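You operate a simulated robot arm through the tools that you are given. There is no shell and no other tool.

The job below is to be done with a simulated robot arm. You get a single attempt, and the scene is never put back.

TASK
Wind all the yellow yarn onto the green spool with the winder.
Fine: spool in the winder's dish, cone on the peg, yarn guide shut, turn the crank; stand the full spool in the basket. Leave the other cones. Set down upright: green spool.

Only the result counts: the job must be done as asked and must still hold three seconds after the hand-in. Knocking over, shifting, dropping, spilling or breaking anything else fails it.

THE ROBOT
A 7-joint arm with a two-finger parallel gripper, fixed in place. Base frame: the origin is at the foot of the arm, x ahead of it, y to its left, z up. Units: m, degrees, N and s.
Its first joint turns from -132.0 to 132.0 degrees. Payload 3.91 kg.
The tool frame sits at the grasp point between the pads (the TCP): z along the fingers, y along the line on which they close. The tips reach 0.03 m beyond it. Largest opening 0.11 m; finger width 0.02, thickness 0.01; the body of the gripper, 0.048 by 0.112 m, starts 0.055 m behind the TCP.
Orientation is that of the tool frame in the base frame, as a unit quaternion [w, x, y, z]. With the fingers straight down and closing along the base's y, the tool's x points along the base's -x, its y along +y and its z along -z.

THE INTERFACE
- The arm moves only by the tool apply_moves. Its arguments are lists of equal length, an entry for each row: "dp": the shift along the tool's x, y, z in units of 250 mm (1.0 is 250 mm), a list of three; "dr": the turn, a rotation vector about the tool's x, y, z in units of 120 degrees (1.0 is 120 degrees), a list of three; "claw": the closure in counts, from 0 (fully open) to 255 (shut). In form: {"dp": [[x, y, z], ...], "dr": [[wx, wy, wz], ...], "claw": [claw, ...]}. A call has 1 to 20 rows; each row is the pose to reach, as a shift and turn from the pose commanded when the call began, along the tool's axes at that moment. A call with a number of a shift or a turn outside -1 to 1 is refused whole. Each row takes 0.2 s and may step no farther than 0.05 m and 8.6 degrees from the row before; otherwise, or with a gripper value out of range, the whole call is refused. Where a pose cannot be reached the arm comes as near as it can. A force on the tool above 40 N (or 10 N above the force at the start of the call, whichever is more), or a blocked arm, ends the call early, and 0.2 s more pass. The fingers move at their own pace (about 0.108 m/s each) and stop on an object; they squeeze with about 22 N. The grip force told is the motor's: it shows also when the fingers shut on nothing. Time passes only in rows, and 0.2 s behind the last, so rows that repeat a pose let the fingers close. It gives the time, the measured TCP pose, the force on the tool (base axes), the opening and the grip force at its end, in the units of the frame above (readings bear some noise), with the torque about the TCP (base axes, N m) and any sound that the robot's microphone picked up.
- Cameras (640 x 400 px; columns grow to the right, rows downward): "scene" is fixed at [0.4002, 0.6485, 1.4834]; the picture's right is [-0.51, 0.86, 0.00], its down [0.83, 0.50, -0.24] and it looks along [-0.21, -0.12, -0.97] (base axes); focal length 224 px, centre (320, 200). "wrist" rides on the gripper at [0.072, 0.017, -0.103] in the tool frame; the picture's right is [-0.23, 0.97, 0.00], its down [-0.76, -0.18, -0.62] and it looks along [-0.61, -0.14, 0.78] (tool axes); focal length 222 px, centre (320, 200). There is no depth. A picture from a camera that has moved, and an enlarged one, comes with that camera's place and axes in the base frame and with its lens.
- camera(camera): a new picture of that camera. The clock stands still meanwhile.
- close_up(camera, box): a new picture of the part [left, top, right, bottom] of that camera's present view, enlarged. The clock stands still meanwhile.
- job_done(): hands the job in; it is judged then, once.

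Nothing tells you positions but the pictures and the camera data. Unless the task says otherwise, let go and move clear before handing in.

The tools are called after "Request:" as a command line: name --argument value ..., lists and objects as JSON in quotes. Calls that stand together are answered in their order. apply_moves: Moves the arm, as the interface text tells. Its arguments: {"type":"object","properties":{"dp":{"type":"array","items":{"type":"array","items":{"type":"number"}}},"dr":{"type":"array","items":{"type":"array","items":{"type":"number"}}},"claw":{"type":"array","items":{"type":"number"}}},"required":["dp","dr","claw"]} The other tools are called the same way: camera (camera) takes a picture; close_up (camera, box) takes an enlarged picture of a part of a camera's view; job_done () hands the job in.

At the start:

```text
time: 0.0
tool_pos: [0.2046, 0.4732, 1.1331]
tcp_rot: [-0.001, 0.0, 1.0, -0.001]
wrist_force: [0.7, 0.2, 0.3]
torque: [0.0, 0.0, 0.01]
opening: 0.1101
finger_force: 0.1
```

scene: 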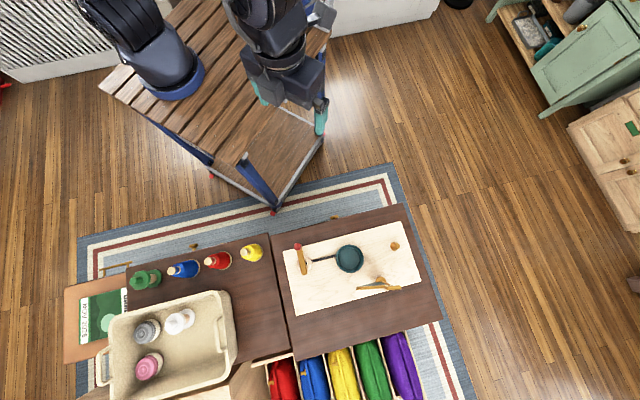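
wrist: 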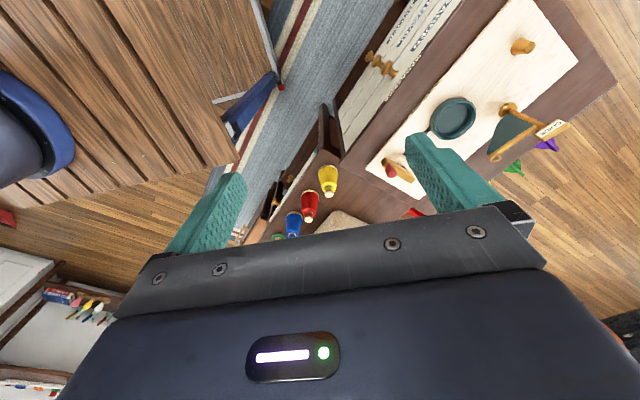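

I see a table with cones (green, blue, red, yellow), a winder board with a dish, crank, peg and guide, and a basket holding spools. I'll take close-ups to identify things first.

Request:
close_up --camera "scene" --box '[270, 200, 450, 330]'

Request:
close_up --camera "scene" --box '[60, 230, 290, 400]'

Request:
close_up --camera "wrist" --box '[240, 0, 620, 250]'

```text
3.08 times, centred on (360, 265) of scene
camera zoom: at [0.4002, 0.6485, 1.4834], right [-0.51, 0.86, 0.0], down [0.83, 0.5, -0.24], along [-0.21, -0.12, -0.97], focal length 688 px, centre (197, 0)
```

zoom: 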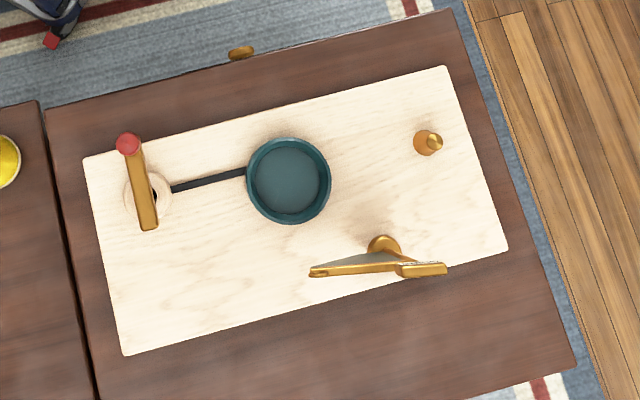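

```text
2.35 times, centred on (175, 315) of scene
camera zoom: at [0.4002, 0.6485, 1.4834], right [-0.51, 0.86, 0.0], down [0.83, 0.5, -0.24], along [-0.21, -0.12, -0.97], focal length 526 px, centre (661, -71)
```

zoom: 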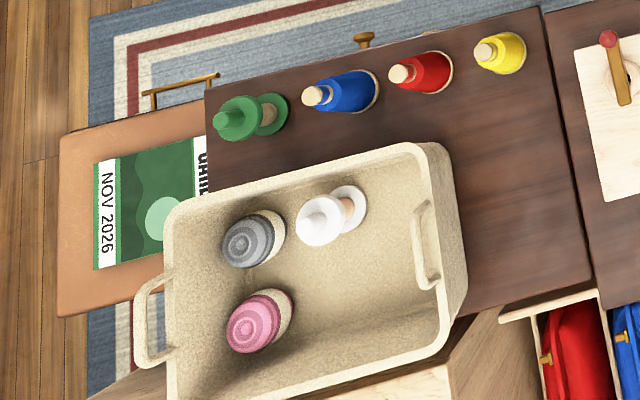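

```text
1.60 times, centred on (430, 125) of wrist
camera zoom: at [0.1314, 0.4904, 1.2371], right [0.23, 0.97, 0.0], down [0.76, -0.18, 0.62], along [0.61, -0.14, -0.78], focal length 355 px, centre (144, 320)
```

zoom: 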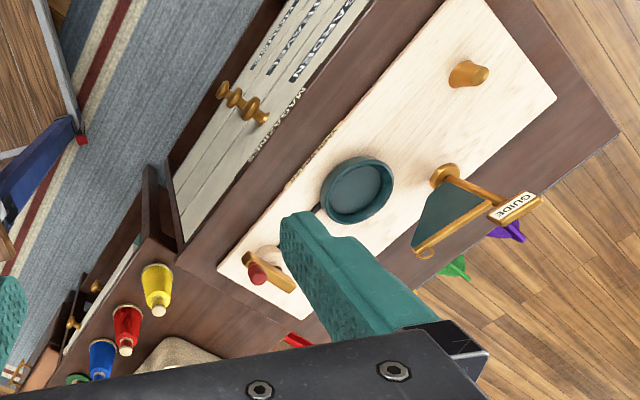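

The winder (dish, crank, peg, guide) is around (0.36, 0.73), the yellow cone near (0.52, 0.43), the green spool near (0.77, 0.18), and the basket beyond. I'll move the wrist camera over the winder for better localization.

Request:
apply_moves --dp '[[0.037, 0.151, 0.055], [0.073, 0.303, 0.111], [0.11, 0.454, 0.166], [0.147, 0.605, 0.221], [0.183, 0.757, 0.277], [0.22, 0.908, 0.332], [0.22, 0.908, 0.332]]' --dr '[[0, 0, 0], [0, 0, 0], [0, 0, 0], [0, 0, 0], [0, 0, 0], [0, 0, 0], [0, 0, 0]]' --claw '[0, 0, 0, 0, 0, 0, 0]'

Request:
camera --camera "wrist"

Request:
camera --camera "scene"

```text
time: 1.6
tool_pos: [0.1512, 0.702, 1.0514]
tcp_rot: [0.0, -0.001, 1.0, 0.0]
wrist_force: [-0.2, -0.2, -0.3]
torque: [0.04, 0.0, 0.02]
opening: 0.11
finger_force: 0.1
```

```text
taken
camera wrist: at [0.0767, 0.7184, 1.1547], right [0.23, 0.97, 0.0], down [0.76, -0.18, 0.62], along [0.61, -0.14, -0.78], focal length 222 px, centre (320, 200)
```

wrist: 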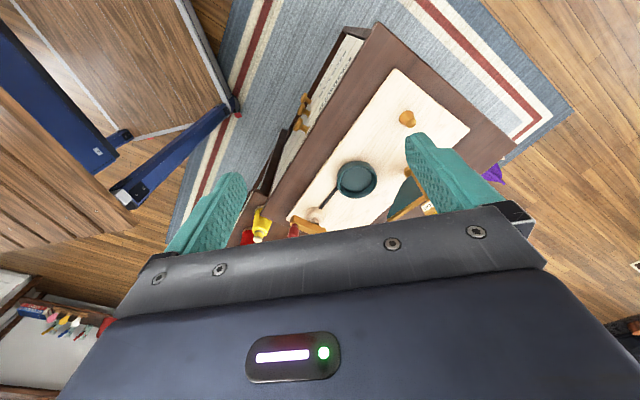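

```text
taken
```

scene: 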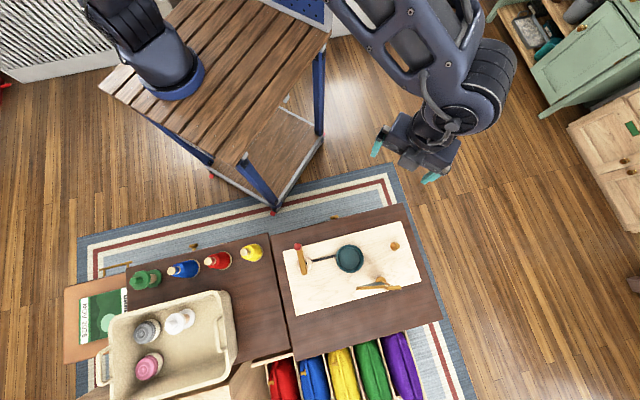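

The dish rim triangulates to about (0.359, 0.735, 0.748). I'll zoom in on the winder parts from here.

Request:
close_up --camera "wrist" --box '[270, 90, 450, 250]'

Request:
close_up --camera "scene" --box '[280, 235, 340, 285]'

Request:
close_up --camera "scene" --box '[340, 235, 430, 300]'

Request:
close_up --camera "scene" --box '[120, 235, 270, 300]'

```text
2.50 times, centred on (360, 170) of wrist
camera zoom: at [0.0767, 0.7184, 1.1547], right [0.23, 0.97, 0.0], down [0.76, -0.18, 0.62], along [0.61, -0.14, -0.78], focal length 555 px, centre (220, 275)
```

zoom: 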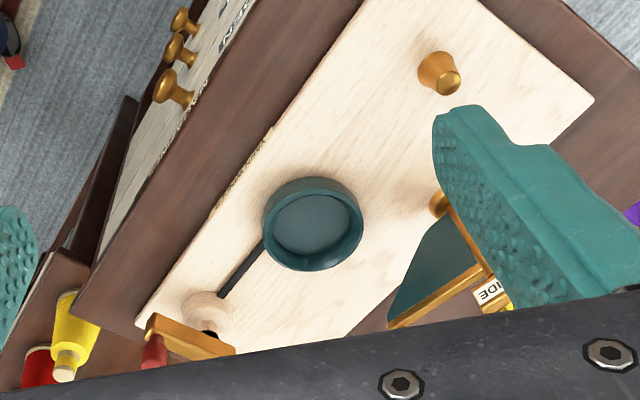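

```text
8.00 times, centred on (310, 260) of scene
camera zoom: at [0.4002, 0.6485, 1.4834], right [-0.51, 0.86, 0.0], down [0.83, 0.5, -0.24], along [-0.21, -0.12, -0.97], focal length 1789 px, centre (400, -280)
```

zoom: 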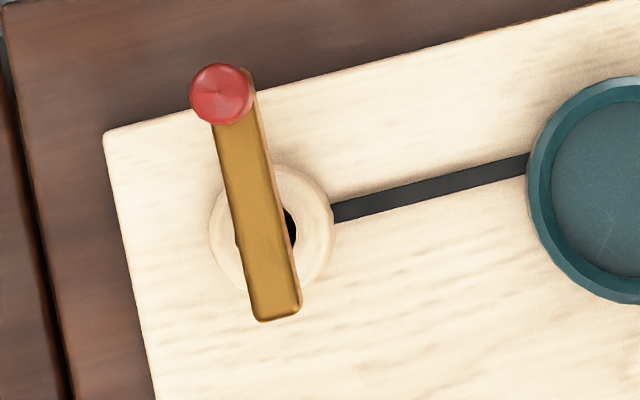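

```text
6.15 times, centred on (385, 268) of scene
camera zoom: at [0.4002, 0.6485, 1.4834], right [-0.51, 0.86, 0.0], down [0.83, 0.5, -0.24], along [-0.21, -0.12, -0.97], focal length 1376 px, centre (-80, -215)
```

zoom: 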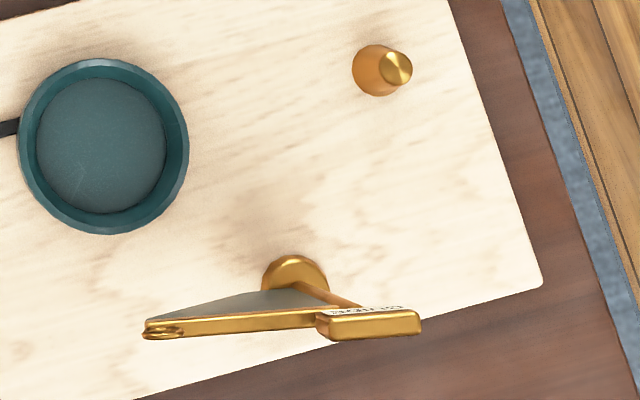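

```text
4.27 times, centred on (195, 268) of scene
camera zoom: at [0.4002, 0.6485, 1.4834], right [-0.51, 0.86, 0.0], down [0.83, 0.5, -0.24], along [-0.21, -0.12, -0.97], focal length 954 px, centre (853, -88)
```

zoom: 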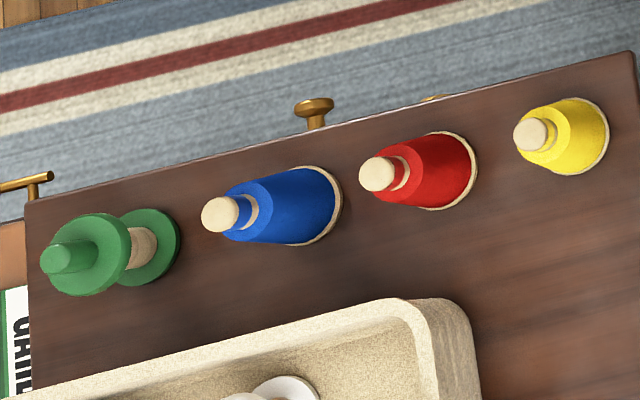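

The crank boss, dish and peg lie along a line at about (0.446, 0.617), (0.359, 0.735), (0.25, 0.84), with the guide post near (0.366, 0.851). I'll move closer to understand the guide mechanism.

Request:
apply_moves --dp '[[-0.1, 0.08, 0.05], [-0.2, 0.16, 0.1], [-0.3, 0.24, 0.15], [-0.4, 0.32, 0.2], [-0.48, 0.4, 0.24], [-0.48, 0.4, 0.24]]' --dr '[[0, 0, 0], [0, 0, 0], [0, 0, 0], [0, 0, 0], [0, 0, 0], [0, 0, 0]]' --claw '[0, 0, 0, 0, 0, 0]'

Request:
camera --camera "wrist"

```text
time: 3.0
tool_pos: [0.2725, 0.8026, 0.9895]
tcp_rot: [0.0, 0.0, 1.0, 0.0]
wrist_force: [0.2, 0.3, 0.7]
torque: [0.03, -0.01, 0.01]
opening: 0.1097
finger_force: 0.0
```

```text
taken
camera wrist: at [0.1978, 0.8183, 1.0931], right [0.23, 0.97, 0.0], down [0.76, -0.18, 0.62], along [0.61, -0.14, -0.78], focal length 222 px, centre (320, 200)
```

wrist: 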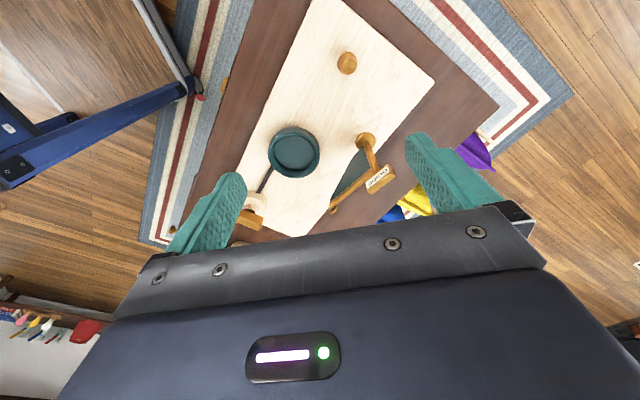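

Request:
close_up --camera "wrist" --box '[230, 30, 430, 240]'

Request:
close_up --camera "wrist" --box '[320, 120, 410, 220]'

```text
1.90 times, centred on (330, 135) of wrist
camera zoom: at [0.1978, 0.8183, 1.0931], right [0.23, 0.97, 0.0], down [0.76, -0.18, 0.62], along [0.61, -0.14, -0.78], focal length 423 px, centre (301, 324)
```

zoom: 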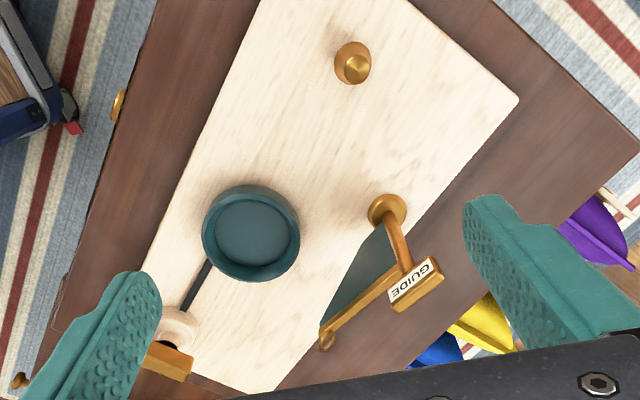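

```text
4.00 times, centred on (365, 170) of wrist
camera zoom: at [0.1978, 0.8183, 1.0931], right [0.23, 0.97, 0.0], down [0.76, -0.18, 0.62], along [0.61, -0.14, -0.78], focal length 888 px, centre (140, 320)
```

zoom: 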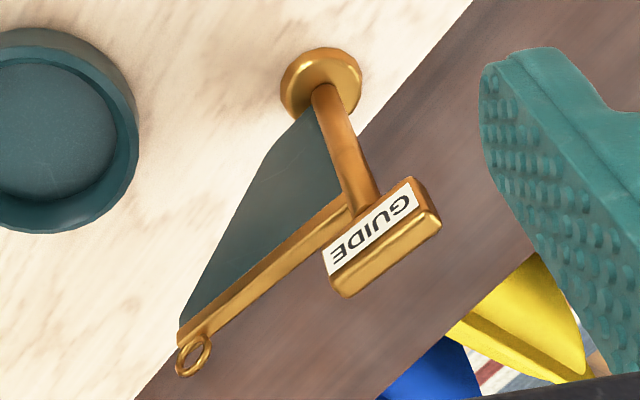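

The guide is a swinging gate: a post at about (0.367, 0.857), an arm pointing parallel to the board at z≈0.83, and a handle block on top of the post. The table is turned about 45°, so I'll yaw the tool by 45° and look over the winder from the robot side.

Request:
apply_moves --dp '[[-0.01, -0.1, 0.013], [-0.02, -0.2, 0.027], [-0.03, -0.32, 0.04], [-0.045, -0.43, 0.053], [-0.06, -0.54, 0.067], [-0.07, -0.64, 0.08], [-0.07, -0.64, 0.08]]' --dr '[[0, 0, -0.0625], [0, 0, -0.125], [0, 0, -0.1875], [0, 0, -0.25], [0, 0, -0.3125], [0, 0, -0.375], [0, 0, -0.375]]' --claw '[0, 0, 0, 0, 0, 0, 0]'

Request:
camera --camera "wrist"

```text
time: 4.6
tool_pos: [0.2883, 0.6406, 0.9702]
tcp_rot: [0.0, -0.383, 0.924, 0.0]
wrist_force: [-0.7, -1.0, 0.6]
torque: [-0.01, 0.04, 0.01]
opening: 0.1099
finger_force: 0.1
```

```text
taken
camera wrist: at [0.2239, 0.6015, 1.0729], right [-0.53, 0.85, 0.0], down [0.66, 0.41, 0.62], along [0.53, 0.33, -0.78], focal length 222 px, centre (320, 200)
```

wrist: 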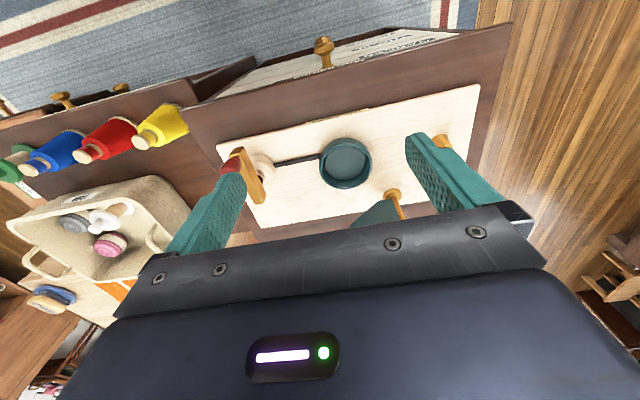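

Request:
close_up --camera "wrist" --box '[210, 80, 490, 240]'

Request:
close_up --camera "wrist" --box '[0, 80, 220, 320]'

Request:
close_up --camera "wrist" --box '[215, 130, 295, 200]'

Request:
close_up --camera "wrist" --box '[300, 20, 480, 100]'

```text
2.29 times, centred on (350, 160) of wrist
camera zoom: at [0.2239, 0.6015, 1.0729], right [-0.53, 0.85, 0.0], down [0.66, 0.41, 0.62], along [0.53, 0.33, -0.78], focal length 508 px, centre (251, 291)
```

zoom: 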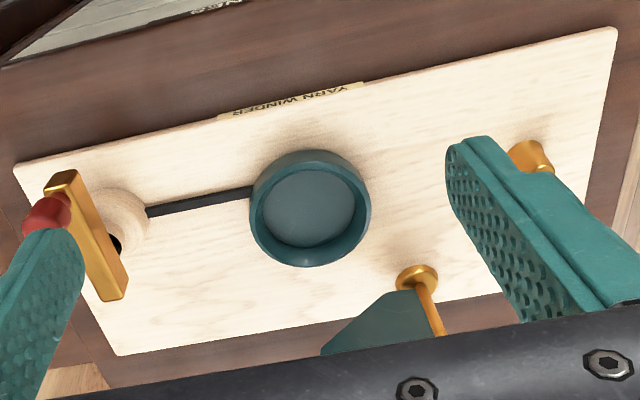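

```text
1.67 times, centred on (110, 200) of wrist
camera zoom: at [0.2239, 0.6015, 1.0729], right [-0.53, 0.85, 0.0], down [0.66, 0.41, 0.62], along [0.53, 0.33, -0.78], focal length 370 px, centre (670, 200)
```

zoom: 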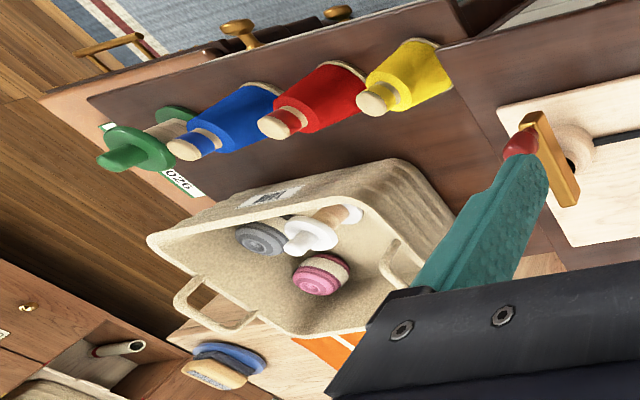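

```text
5.71 times, centred on (255, 165) of wrist
camera zoom: at [0.2239, 0.6015, 1.0729], right [-0.53, 0.85, 0.0], down [0.66, 0.41, 0.62], along [0.53, 0.33, -0.78], focal length 1269 px, centre (691, 400)
```

zoom: 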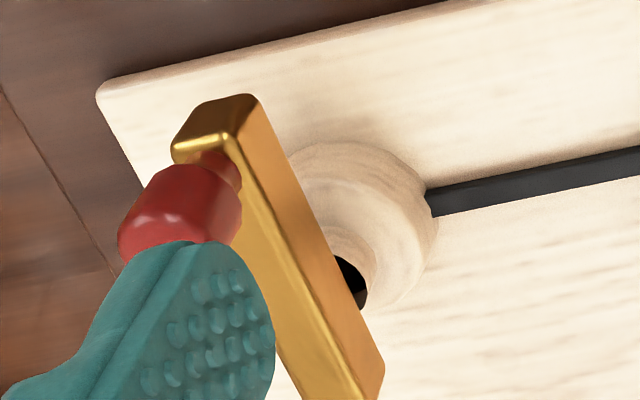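

```text
3.56 times, centred on (390, 60) of wrist
camera zoom: at [0.2239, 0.6015, 1.0729], right [-0.53, 0.85, 0.0], down [0.66, 0.41, 0.62], along [0.53, 0.33, -0.78], focal length 790 px, centre (71, 698)
```

zoom: 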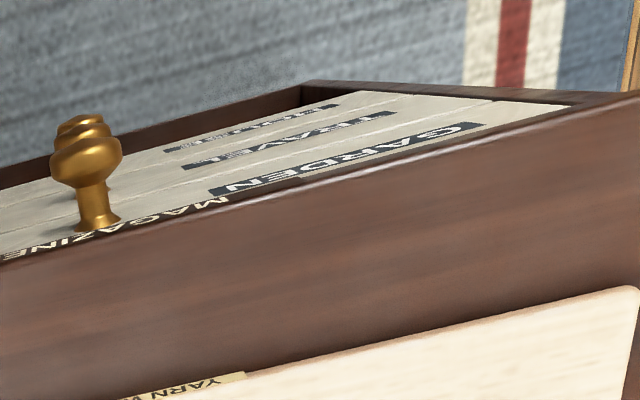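

I now have decent estimates: knob top (0.411, 0.580, 0.827), yellow cone top (0.519, 0.426, 0.716), green spool top ≈(0.797, 0.147, 0.68). I'll go over the left table to look at the spool, cones and basket closely.

Request:
apply_moves --dp '[[0.02, -0.18, 0], [0.04, -0.36, 0], [0.06, -0.54, 0], [0.08, -0.72, 0], [0.1, -0.9, 0.0]]' --dr '[[0, 0, 0], [0, 0, 0], [0, 0, 0], [0, 0, 0], [0, 0, 0]]' --claw '[0, 0, 0, 0, 0]'

Request:
apply_moves --dp '[[0.02, -0.18, 0.03], [0.04, -0.36, 0.06], [0.06, -0.54, 0.09], [0.08, -0.72, 0.12], [0.1, -0.9, 0.15], [0.1, -0.9, 0.15]]' --dr '[[0, 0, 0], [0, 0, 0], [0, 0, 0], [0, 0, 0], [0, 0, 0], [0, 0, 0]]' --claw '[0, 0, 0, 0, 0, 0]'

Request:
camera --camera "wrist"

```text
time: 5.8
tool_pos: [0.4311, 0.4632, 0.9691]
tcp_rot: [0.0, -0.384, 0.923, 0.0]
wrist_force: [-0.5, 0.6, 0.8]
torque: [0.0, -0.02, 0.02]
opening: 0.1098
finger_force: 0.1
```

```text
time: 7.2
tool_pos: [0.5718, 0.2876, 0.9311]
tcp_rot: [-0.001, -0.384, 0.923, 0.0]
wrist_force: [0.5, -0.5, 0.2]
torque: [-0.01, -0.02, 0.01]
opening: 0.1102
finger_force: 0.0
```

```text
taken
camera wrist: at [0.5061, 0.2479, 1.0344], right [-0.53, 0.85, 0.0], down [0.66, 0.41, 0.62], along [0.53, 0.33, -0.78], focal length 222 px, centre (320, 200)
```

wrist: 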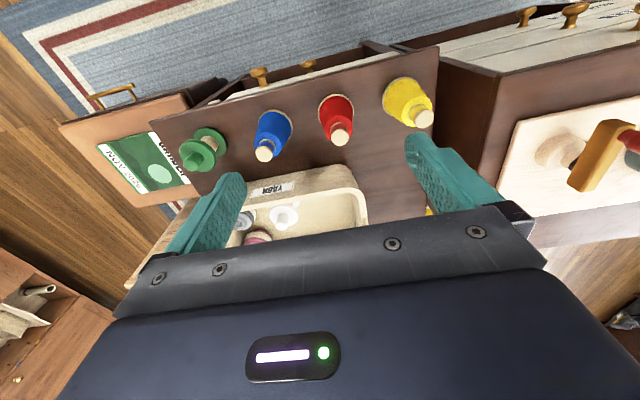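

Request:
close_up --camera "wrist" --box '[160, 60, 300, 180]'

Request:
close_up --camera "wrist" --box '[310, 60, 450, 180]'

Request:
close_up --camera "wrist" --box '[210, 160, 410, 250]'

Request:
close_up --camera "wrist" --box '[500, 90, 640, 210]'

```text
3.33 times, centred on (230, 120) of wrist
camera zoom: at [0.5061, 0.2479, 1.0344], right [-0.53, 0.85, 0.0], down [0.66, 0.41, 0.62], along [0.53, 0.33, -0.78], focal length 740 px, centre (620, 467)
```

zoom: 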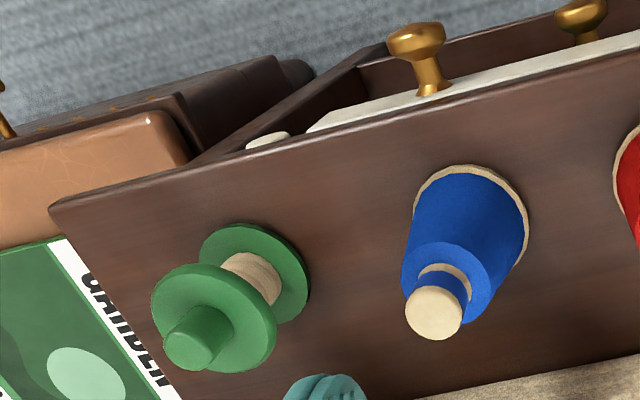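

```text
3.33 times, centred on (380, 120) of wrist
camera zoom: at [0.5061, 0.2479, 1.0344], right [-0.53, 0.85, 0.0], down [0.66, 0.41, 0.62], along [0.53, 0.33, -0.78], focal length 740 px, centre (120, 467)
```

zoom: 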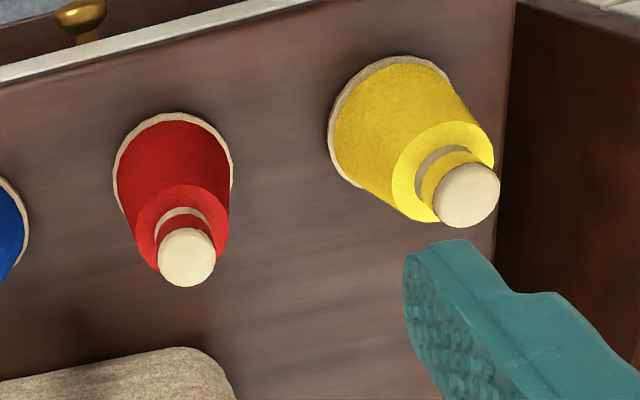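

```text
3.20 times, centred on (310, 205) of wrist
camera zoom: at [0.5061, 0.2479, 1.0344], right [-0.53, 0.85, 0.0], down [0.66, 0.41, 0.62], along [0.53, 0.33, -0.78], focal length 711 px, centre (352, 184)
```

zoom: 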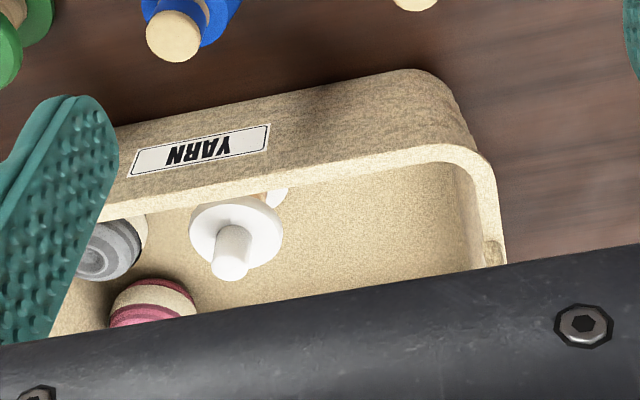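

```text
3.33 times, centred on (570, 150) of wrist
camera zoom: at [0.5061, 0.2479, 1.0344], right [-0.53, 0.85, 0.0], down [0.66, 0.41, 0.62], along [0.53, 0.33, -0.78], focal length 740 px, centre (-513, 367)
```

zoom: 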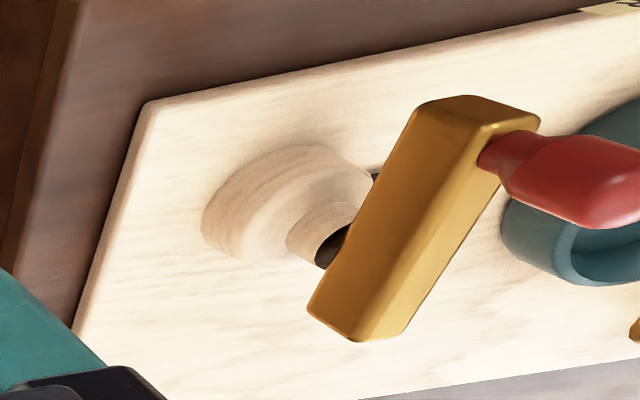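

The green spool's top is at about (0.785, 0.161, 0.70) and it has a gripping knob on its top flange. I'll move to hover above it.

Request:
apply_moves --dp '[[-0.04, -0.16, 0.087], [-0.081, -0.32, 0.174], [-0.122, -0.48, 0.262], [-0.163, -0.64, 0.349], [-0.203, -0.8, 0.436], [-0.244, -0.96, 0.524], [-0.244, -0.96, 0.524]]' --dr '[[0, 0, 0], [0, 0, 0], [0, 0, 0], [0, 0, 0], [0, 0, 0], [0, 0, 0], [0, 0, 0]]' --claw '[0, 0, 0, 50, 100, 100, 100]'

Request:
camera --camera "wrist"

Request:
close_up --camera "scene" --box '[100, 235, 220, 310]'

```text
time: 8.8
tool_pos: [0.7831, 0.1604, 0.801]
tcp_rot: [0.001, -0.383, 0.924, 0.0]
wrist_force: [0.0, -0.1, -0.6]
torque: [0.02, -0.02, 0.01]
opening: 0.0669
finger_force: 0.1
```

```text
taken
camera wrist: at [0.7182, 0.1201, 0.9048], right [-0.53, 0.85, 0.0], down [0.66, 0.41, 0.62], along [0.53, 0.33, -0.78], focal length 222 px, centre (320, 200)
```

wrist: 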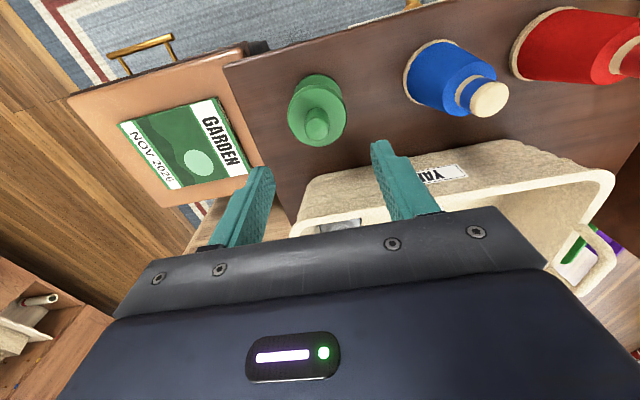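

```text
5.33 times, centred on (160, 272) of scene
camera zoom: at [0.4002, 0.6485, 1.4834], right [-0.51, 0.86, 0.0], down [0.83, 0.5, -0.24], along [-0.21, -0.12, -0.97], focal length 1193 px, centre (1173, -187)
```

zoom: 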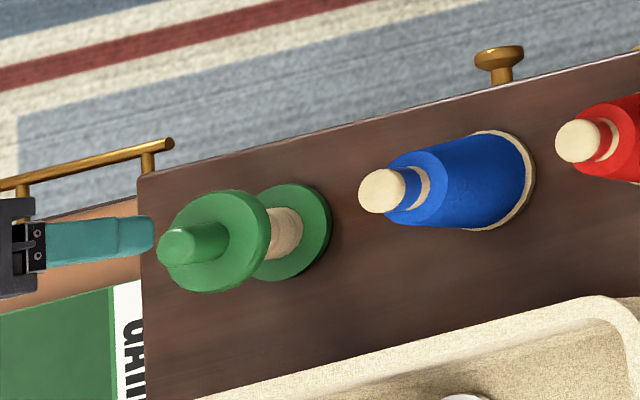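

Request:
close_up --camera "wrist" --box '[270, 60, 370, 160]'

```text
4.00 times, centred on (320, 110) of wrist
camera zoom: at [0.7182, 0.1201, 0.9048], right [-0.53, 0.85, 0.0], down [0.66, 0.41, 0.62], along [0.53, 0.33, -0.78], focal length 888 px, centre (320, 560)
```

zoom: 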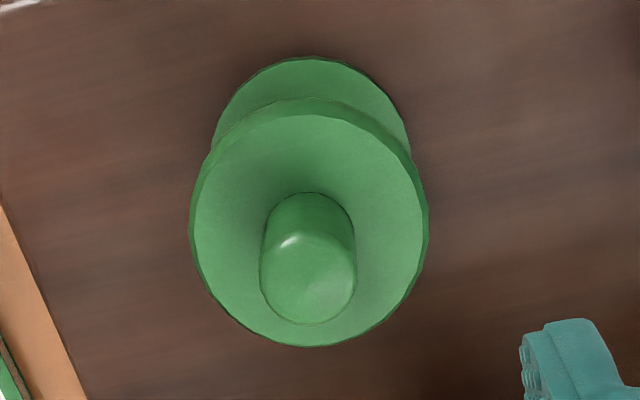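

The spool axis is at about (0.785, 0.1595), flange top ≈0.668 and knob top ≈0.705; I'm aligned within 2 mm. I'll descend and grip the knob.

Request:
apply_moves --dp '[[-0.002, -0.008, 0.13], [-0.003, -0.008, 0.26], [-0.003, -0.008, 0.38], [-0.003, -0.008, 0.38], [-0.003, -0.008, 0.38], [-0.003, -0.008, 0.38], [-0.003, -0.008, 0.38]]' --dr '[[0, 0, 0], [0, 0, 0], [0, 0, 0], [0, 0, 0], [0, 0, 0], [0, 0, 0], [0, 0, 0]]' --claw '[100, 100, 100, 100, 255, 255, 255]'

Request:
camera --camera "wrist"

Request:
close_up --camera "scene" --box '[100, 235, 220, 310]'

```text
time: 10.4
tool_pos: [0.7871, 0.1609, 0.7046]
tcp_rot: [0.0, -0.382, 0.924, -0.001]
wrist_force: [0.2, 0.9, -0.2]
torque: [0.03, 0.0, -0.01]
opening: 0.0232
finger_force: 21.3
```

```text
taken
camera wrist: at [0.7227, 0.1211, 0.8092], right [-0.53, 0.85, 0.0], down [0.66, 0.41, 0.62], along [0.53, 0.33, -0.78], focal length 222 px, centre (320, 200)
```

wrist: 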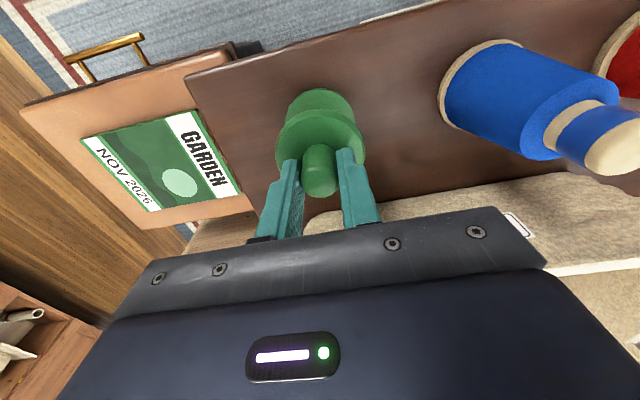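

```text
5.33 times, centred on (160, 272) of scene
camera zoom: at [0.4002, 0.6485, 1.4834], right [-0.51, 0.86, 0.0], down [0.83, 0.5, -0.24], along [-0.21, -0.12, -0.97], focal length 1193 px, centre (1173, -187)
```

zoom: 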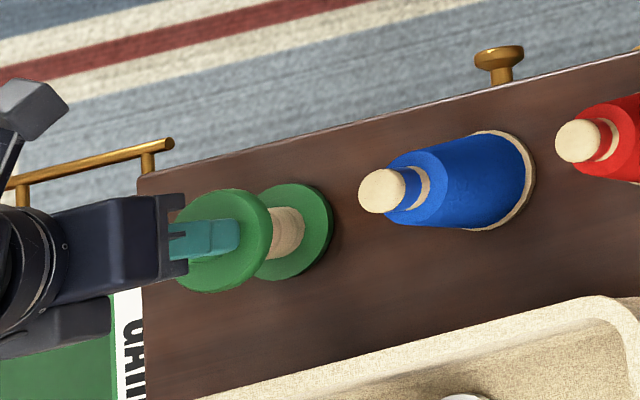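

The knob is gripped (opening 23 mm, 21 N). I'll lift the spool straight up and check it hangs upright.

Request:
apply_moves --dp '[[0, 0, -0.12], [0, 0, -0.3], [0, 0, -0.48], [0, 0, -0.66], [0, 0, -0.84], [0, 0, -1.0], [0, 0, -1.0]]' --dr '[[0, 0, 0], [0, 0, 0], [0, 0, 0], [0, 0, 0], [0, 0, 0], [0, 0, 0], [0, 0, 0]]' --claw '[255, 255, 255, 255, 255, 255, 255]'

Request:
close_up --camera "wrist" --box '[240, 60, 400, 220]'

Request:
close_up --camera "scene" --box '[50, 205, 230, 325]'

```text
time: 12.0
tool_pos: [0.7887, 0.1614, 0.9582]
tcp_rot: [0.0, -0.384, 0.923, 0.0]
wrist_force: [-0.3, -0.5, -0.8]
torque: [0.02, 0.01, -0.02]
opening: 0.0232
finger_force: 21.8
```

```text
2.50 times, centred on (320, 140) of wrist
camera zoom: at [0.7233, 0.1213, 1.0616], right [-0.53, 0.85, 0.0], down [0.66, 0.41, 0.62], along [0.53, 0.33, -0.78], focal length 555 px, centre (320, 350)
```

zoom: 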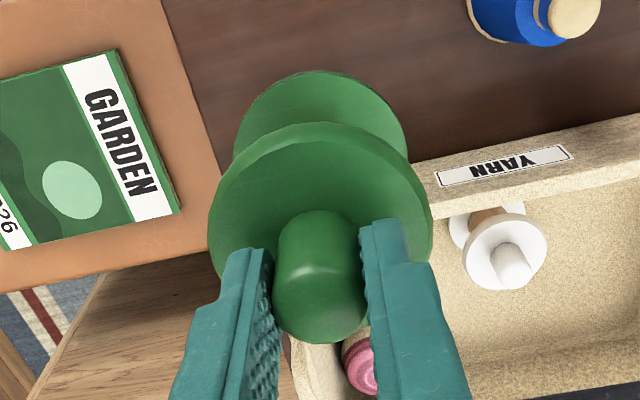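

```text
3.33 times, centred on (140, 265) of scene
camera zoom: at [0.4002, 0.6485, 1.4834], right [-0.51, 0.86, 0.0], down [0.83, 0.5, -0.24], along [-0.21, -0.12, -0.97], focal length 746 px, centre (920, -17)
```

zoom: 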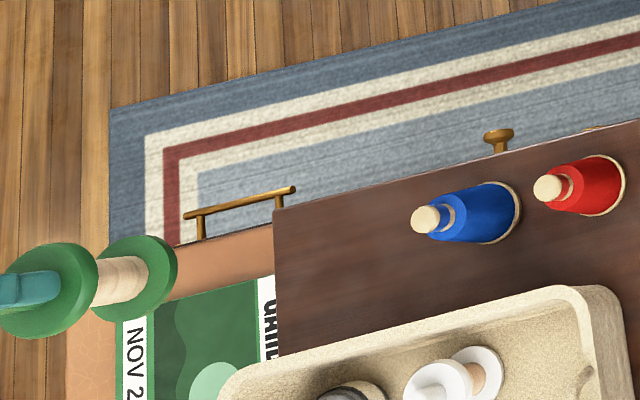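

The spool hangs upright, its axis about 2.6 mm toward the robot from the TCP and its bottom about 98 mm below the TCP. I'll carry it across at this height to hover over the dish.

Request:
apply_moves --dp '[[-0.03, 0.18, 0], [-0.06, 0.36, 0], [-0.09, 0.54, 0], [-0.11, 0.72, 0], [-0.13, 0.9, 0], [-0.14, 0.95, 0]]' --dr '[[0, 0, 0], [0, 0, 0], [0, 0, 0], [0, 0, 0], [0, 0, 0], [0, 0, 0]]' --claw '[255, 255, 255, 255, 255, 255]'

Request:
apply_moves --dp '[[-0.03, 0.18, 0], [-0.06, 0.36, 0], [-0.09, 0.54, 0], [-0.11, 0.72, 0], [-0.13, 0.9, 0], [-0.14, 0.95, 0]]' --dr '[[0, 0, 0], [0, 0, 0], [0, 0, 0], [0, 0, 0], [0, 0, 0], [0, 0, 0]]' --claw '[255, 255, 255, 255, 255, 255]'

Request:
apply_moves --dp '[[-0.03, 0.18, 0], [-0.06, 0.36, 0], [-0.09, 0.54, 0], [-0.11, 0.72, 0], [-0.13, 0.88, 0], [-0.14, 0.94, 0], [-0.14, 0.94, 0]]' --dr '[[0, 0, 0], [0, 0, 0], [0, 0, 0], [0, 0, 0], [0, 0, 0], [0, 0, 0], [0, 0, 0]]' --claw '[255, 255, 255, 255, 255, 255, 255]'

Request:
camera --camera "wrist"

Request:
close_up --camera "scene" --box '[290, 180, 430, 300]'

```text
time: 13.4
tool_pos: [0.642, 0.3538, 0.9585]
tcp_rot: [0.0, -0.383, 0.924, 0.0]
wrist_force: [0.1, -0.2, 0.1]
torque: [0.03, 0.01, 0.05]
opening: 0.0228
finger_force: 21.6
```

```text
time: 14.8
tool_pos: [0.5004, 0.5478, 0.9583]
tcp_rot: [0.0, -0.384, 0.924, 0.0]
wrist_force: [1.4, -0.3, -0.5]
torque: [0.03, 0.02, -0.01]
opening: 0.0231
finger_force: 22.1
```

```text
time: 16.4
tool_pos: [0.3571, 0.7385, 0.9564]
tcp_rot: [0.0, -0.384, 0.924, 0.0]
wrist_force: [0.3, -0.3, -2.0]
torque: [-0.08, 0.03, 0.01]
opening: 0.0227
finger_force: 22.1
```

```text
taken
camera wrist: at [0.2921, 0.6988, 1.0606], right [-0.53, 0.85, 0.0], down [0.66, 0.41, 0.62], along [0.53, 0.33, -0.78], focal length 222 px, centre (320, 200)
```

wrist: 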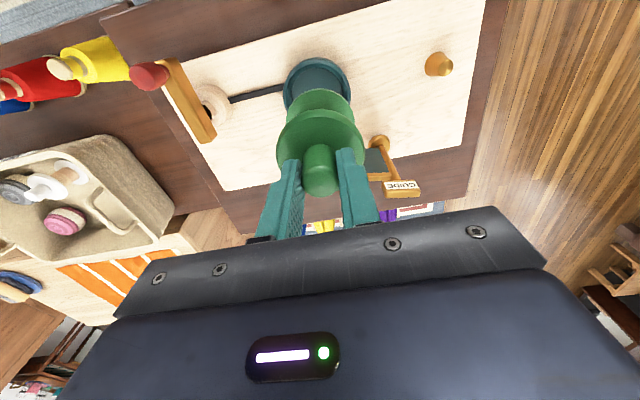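

```text
3.33 times, centred on (360, 240) of scene
camera zoom: at [0.4002, 0.6485, 1.4834], right [-0.51, 0.86, 0.0], down [0.83, 0.5, -0.24], along [-0.21, -0.12, -0.97], focal length 746 px, centre (187, 67)
```

zoom: 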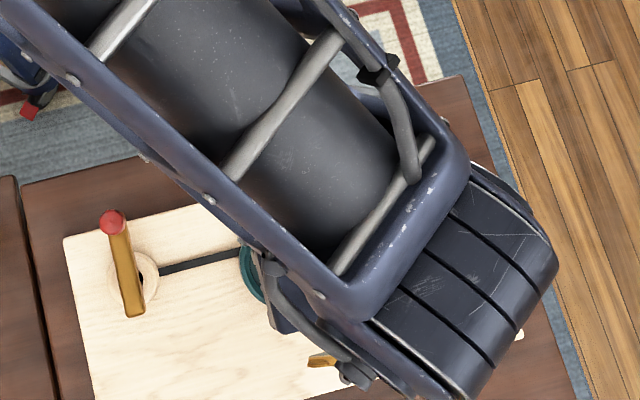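

Request:
close_up --camera "wrist" --box '[260, 40, 380, 140]'

```text
4.00 times, centred on (320, 90) of wrist
camera zoom: at [0.2921, 0.6988, 1.0606], right [-0.53, 0.85, 0.0], down [0.66, 0.41, 0.62], along [0.53, 0.33, -0.78], focal length 888 px, centre (320, 640)
```

zoom: 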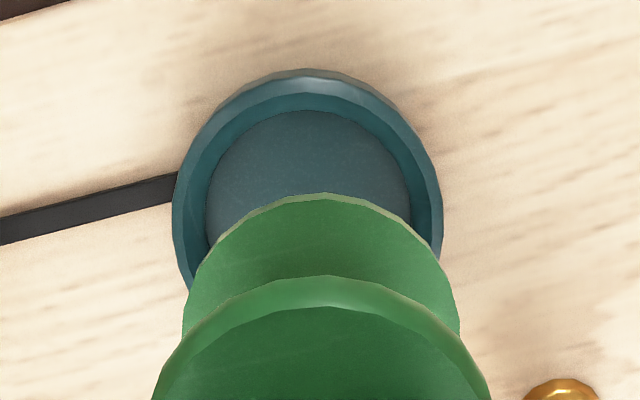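

The scene camera is blocked by the arm, but the wrist view shows the spool above the dish; it needs about +2 mm outward and −5 mm laterally. I'll correct and descend to just above the rim, then re-check.

Request:
apply_moves --dp '[[-0.004, -0.01, 0.1], [-0.008, -0.019, 0.2], [-0.008, -0.019, 0.32], [-0.008, -0.019, 0.32]]' --dr '[[0, 0, 0], [0, 0, 0], [0, 0, 0], [0, 0, 0]]' --claw '[255, 255, 255, 255]'

Request:
close_up --camera "wrist" --box '[240, 60, 400, 160]'

Request:
close_up --camera "scene" --box '[290, 200, 430, 300]'

```text
time: 17.4
tool_pos: [0.3624, 0.7353, 0.878]
tcp_rot: [0.0, -0.383, 0.924, 0.0]
wrist_force: [0.3, -0.5, -1.4]
torque: [-0.01, -0.02, -0.01]
opening: 0.0226
finger_force: 22.0
```

```text
4.00 times, centred on (320, 110) of wrist
camera zoom: at [0.2969, 0.695, 0.9809], right [-0.53, 0.85, 0.0], down [0.66, 0.41, 0.62], along [0.53, 0.33, -0.78], focal length 888 px, centre (320, 560)
```

zoom: 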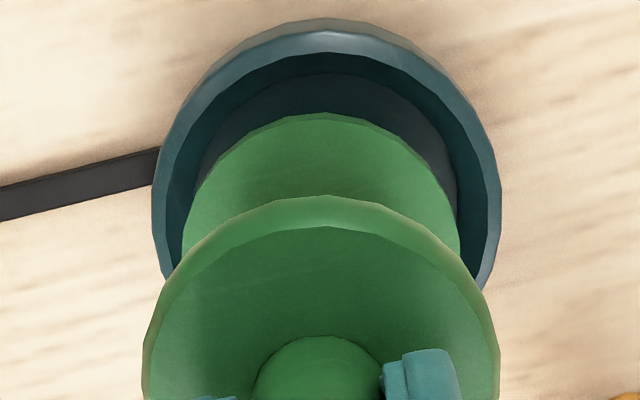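

```text
4.00 times, centred on (360, 250) of scene
camera zoom: at [0.4002, 0.6485, 1.4834], right [-0.51, 0.86, 0.0], down [0.83, 0.5, -0.24], along [-0.21, -0.12, -0.97], focal length 895 px, centre (160, 0)
```

zoom: 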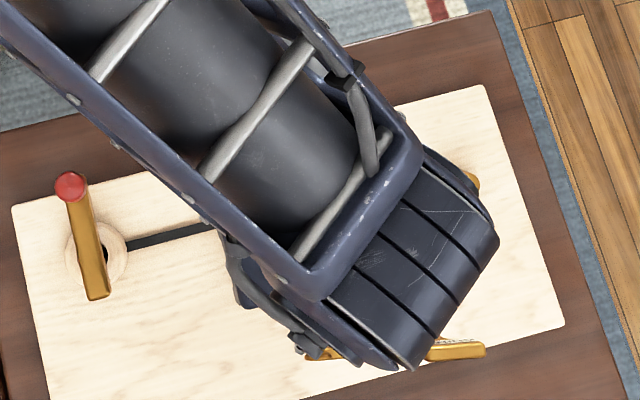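

Nearly centred; a last correction of about 1.5 mm in each axis, then I'll lower the spool 30 mm into the dish and check forces.

Request:
apply_moves --dp '[[-0.007, 0.0045, 0.03], [-0.007, 0.0045, 0.06], [-0.007, 0.0045, 0.09], [-0.007, 0.0045, 0.12], [-0.007, 0.0045, 0.12]]' --dr '[[0, 0, 0], [0, 0, 0], [0, 0, 0], [0, 0, 0], [0, 0, 0]]' --claw '[255, 255, 255, 255, 255]'

Request:
close_up --camera "wrist" --box '[240, 60, 400, 160]'

```text
time: 18.6
tool_pos: [0.3629, 0.7373, 0.8492]
tcp_rot: [0.001, -0.384, 0.923, 0.0]
wrist_force: [-2.5, -2.3, 11.4]
torque: [-0.23, -0.03, 0.0]
opening: 0.0226
finger_force: 21.5
```

```text
4.00 times, centred on (320, 110) of wrist
camera zoom: at [0.2977, 0.6971, 0.9514], right [-0.53, 0.85, 0.0], down [0.66, 0.41, 0.62], along [0.53, 0.33, -0.78], focal length 888 px, centre (320, 560)
```

zoom: 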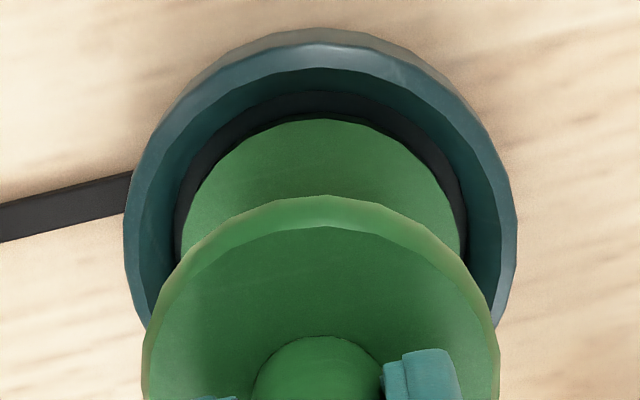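

The spool touched something (11 N up, −R push) at TCP z=0.849, suggesting contact with the far dish wall. I'll raise 6 mm, shift 2.5 mm toward the robot, and lower gently again.

Request:
apply_moves --dp '[[0, 0, -0.024], [0.01, 0.003, -0.024], [0.01, 0.003, -0.024]]' --dr '[[0, 0, 0], [0, 0, 0], [0, 0, 0]]' --claw '[255, 255, 255]'

Request:
apply_moves --dp '[[0, 0, 0.01], [0, 0, 0.02], [0, 0, 0.026], [0, 0, 0.026]]' --dr '[[0, 0, 0], [0, 0, 0], [0, 0, 0], [0, 0, 0]]' --claw '[255, 255, 255, 255]'

Request:
close_up --camera "wrist" --box '[240, 60, 400, 160]'

```text
time: 19.4
tool_pos: [0.3596, 0.7362, 0.8505]
tcp_rot: [0.0, -0.383, 0.924, -0.001]
wrist_force: [0.5, -0.1, -2.1]
torque: [-0.01, -0.01, -0.02]
opening: 0.0228
finger_force: 21.7
```

```text
time: 20.4
tool_pos: [0.3609, 0.7361, 0.8476]
tcp_rot: [0.0, -0.383, 0.924, 0.0]
wrist_force: [-1.8, -3.1, 19.7]
torque: [0.06, 0.36, 0.06]
opening: 0.0229
finger_force: 21.9
```

```text
4.00 times, centred on (320, 110) of wrist
camera zoom: at [0.2956, 0.6958, 0.9512], right [-0.53, 0.85, 0.0], down [0.66, 0.41, 0.62], along [0.53, 0.33, -0.78], focal length 888 px, centre (320, 560)
```

zoom: 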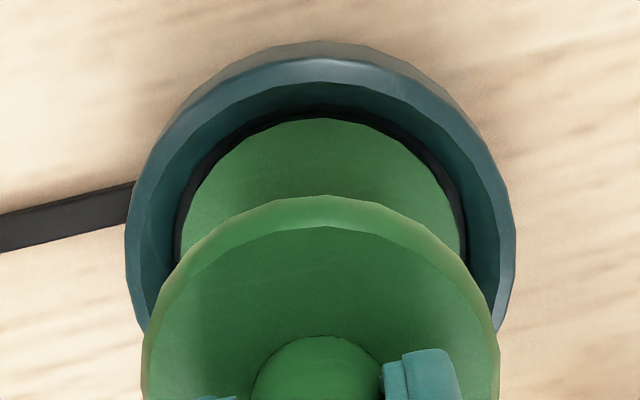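

The spool is now concentric in the dish and seated on its floor. I'll relax the downward push, open the fingers and rise clear.

Request:
apply_moves --dp '[[0, 0, -0.012], [0, 0, -0.012], [0, 0, -0.012], [0, 0, -0.012], [0, 0, -0.012]]' --dr '[[0, 0, 0], [0, 0, 0], [0, 0, 0], [0, 0, 0], [0, 0, 0]]' --claw '[255, 200, 150, 100, 100]'

Request:
apply_moves --dp '[[0, 0, -0.08], [0, 0, -0.24], [0, 0, -0.42], [0, 0, -0.6], [0, 0, -0.6]]' --dr '[[0, 0, 0], [0, 0, 0], [0, 0, 0], [0, 0, 0], [0, 0, 0]]' --claw '[100, 100, 100, 100, 100]'

Request:
camera --camera "wrist"

```text
time: 21.6
tool_pos: [0.3619, 0.735, 0.8498]
tcp_rot: [0.0, -0.383, 0.924, 0.0]
wrist_force: [0.8, 0.7, 0.0]
torque: [0.02, -0.01, -0.01]
opening: 0.0667
finger_force: 0.1
```

```text
time: 22.8
tool_pos: [0.3633, 0.7351, 1.0004]
tcp_rot: [-0.001, -0.384, 0.923, -0.001]
wrist_force: [0.2, 0.2, -0.7]
torque: [0.01, 0.03, 0.0]
opening: 0.0673
finger_force: 0.2
```

```text
taken
camera wrist: at [0.2977, 0.6955, 1.103], right [-0.53, 0.85, 0.0], down [0.66, 0.41, 0.62], along [0.53, 0.33, -0.78], focal length 222 px, centre (320, 200)
```

wrist: 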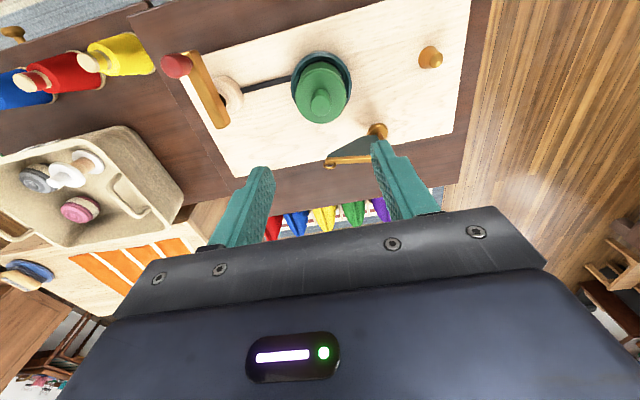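

Request:
close_up --camera "wrist" --box '[270, 40, 370, 140]'

Request:
close_up --camera "wrist" --box '[320, 20, 480, 180]'

Request:
close_up --camera "wrist" --box '[150, 40, 270, 140]'

```text
4.00 times, centred on (320, 90) of wrist
camera zoom: at [0.2977, 0.6955, 1.103], right [-0.53, 0.85, 0.0], down [0.66, 0.41, 0.62], along [0.53, 0.33, -0.78], focal length 888 px, centre (320, 640)
```

zoom: 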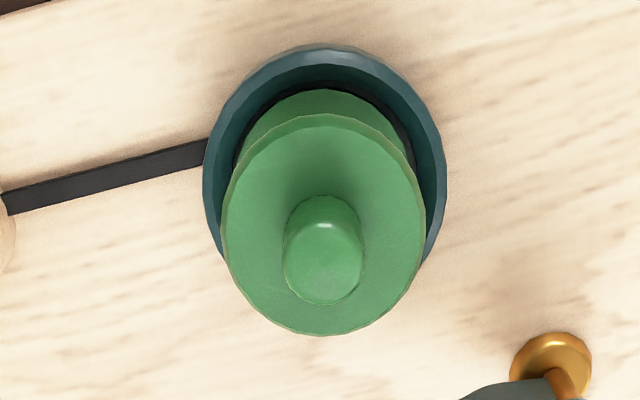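

```text
2.50 times, centred on (400, 100) of wrist
camera zoom: at [0.2977, 0.6955, 1.103], right [-0.53, 0.85, 0.0], down [0.66, 0.41, 0.62], along [0.53, 0.33, -0.78], focal length 555 px, centre (120, 450)
```

zoom: 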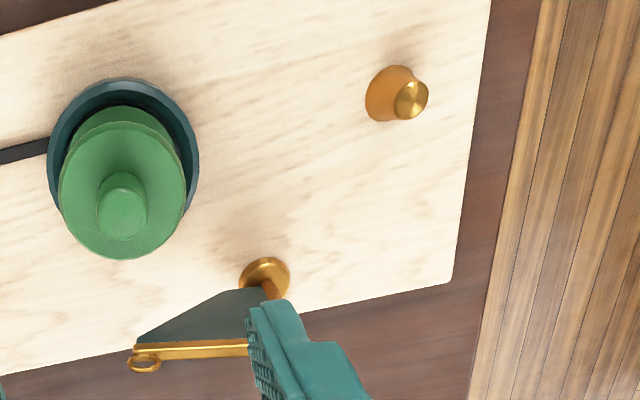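

```text
4.00 times, centred on (210, 90) of wrist
camera zoom: at [0.2977, 0.6955, 1.103], right [-0.53, 0.85, 0.0], down [0.66, 0.41, 0.62], along [0.53, 0.33, -0.78], focal length 888 px, centre (760, 640)
```

zoom: 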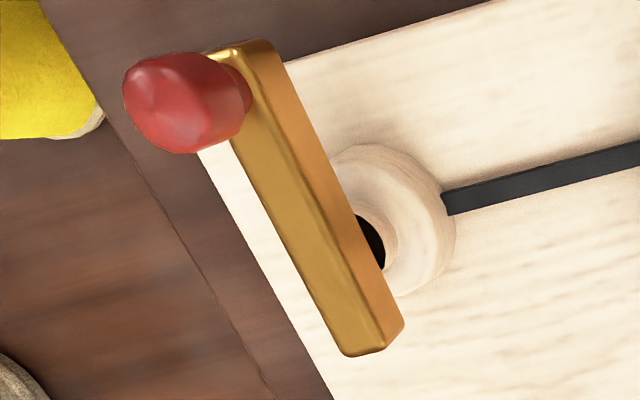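

The spool is standing in the dish. Next I fetch the yellow cone: hover over its top at about (0.5185, 0.427, 0.721).

Request:
apply_moves --dp '[[0.054, -0.164, 0], [0.108, -0.328, 0], [0.162, -0.492, 0], [0.216, -0.655, 0]]' --dr '[[0, 0, 0], [0, 0, 0], [0, 0, 0], [0, 0, 0]]' --claw '[100, 100, 100, 100]'

Request:
apply_moves --dp '[[0.054, -0.164, 0], [0.108, -0.328, 0], [0.162, -0.492, 0], [0.216, -0.655, 0], [0.216, -0.655, 0.16], [0.216, -0.655, 0.34], [0.216, -0.655, 0.52], [0.216, -0.655, 0.68], [0.216, -0.655, 0.68]]' --dr '[[0, 0, 0], [0, 0, 0], [0, 0, 0], [0, 0, 0], [0, 0, 0], [0, 0, 0], [0, 0, 0], [0, 0, 0], [0, 0, 0]]' --claw '[100, 100, 100, 100, 100, 100, 100, 100, 100]'

Request:
camera --camera "wrist"

Request:
close_up --camera "wrist" --box '[250, 60, 390, 180]'

Request:
close_up --camera "scene" --box '[320, 230, 440, 310]'

```text
time: 23.8
tool_pos: [0.4385, 0.5814, 0.9998]
tcp_rot: [0.001, -0.383, 0.924, 0.0]
wrist_force: [-0.7, 0.5, 0.1]
torque: [-0.03, -0.05, 0.02]
opening: 0.067
finger_force: 0.1
```

```text
time: 25.8
tool_pos: [0.5184, 0.4274, 0.8315]
tcp_rot: [0.0, -0.384, 0.923, 0.0]
wrist_force: [-0.9, -0.9, -0.1]
torque: [0.0, -0.01, -0.02]
opening: 0.0666
finger_force: 0.0
```

```text
taken
camera wrist: at [0.4528, 0.3868, 0.934], right [-0.53, 0.85, 0.0], down [0.66, 0.41, 0.62], along [0.53, 0.33, -0.78], focal length 222 px, centre (320, 200)
```

wrist: 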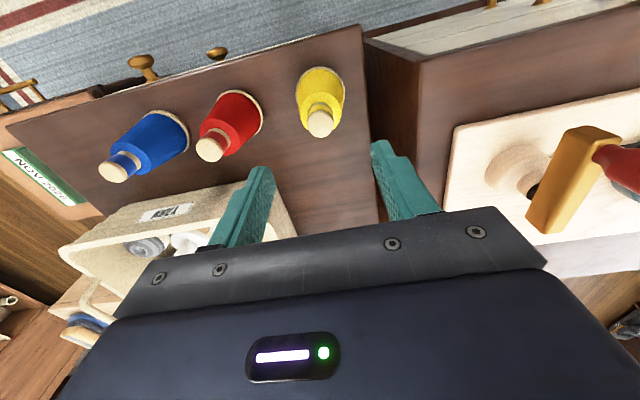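

```text
3.33 times, centred on (320, 120) of wrist
camera zoom: at [0.4528, 0.3868, 0.934], right [-0.53, 0.85, 0.0], down [0.66, 0.41, 0.62], along [0.53, 0.33, -0.78], focal length 740 px, centre (320, 467)
```

zoom: 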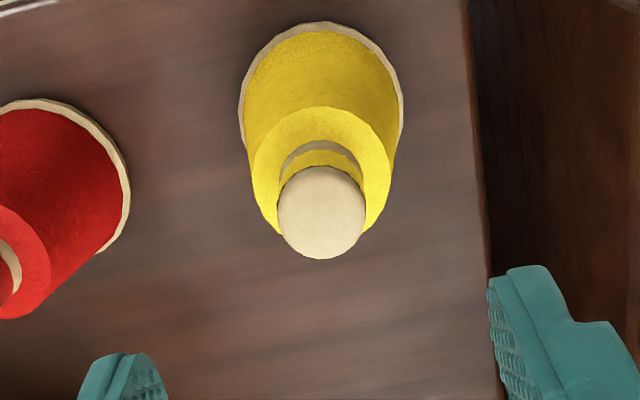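

```text
5.00 times, centred on (380, 270) of scene
camera zoom: at [0.4002, 0.6485, 1.4834], right [-0.51, 0.86, 0.0], down [0.83, 0.5, -0.24], along [-0.21, -0.12, -0.97], focal length 1118 px, centre (20, -150)
```

zoom: 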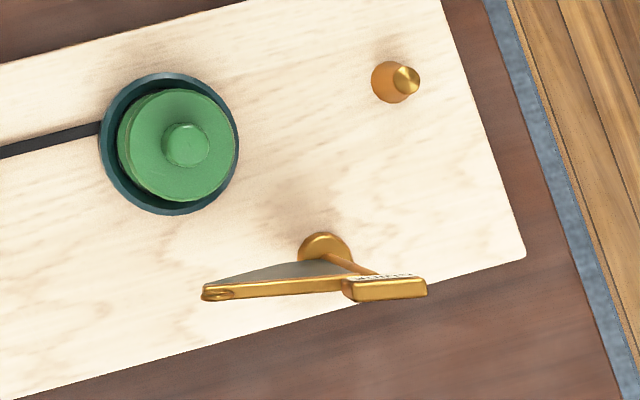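

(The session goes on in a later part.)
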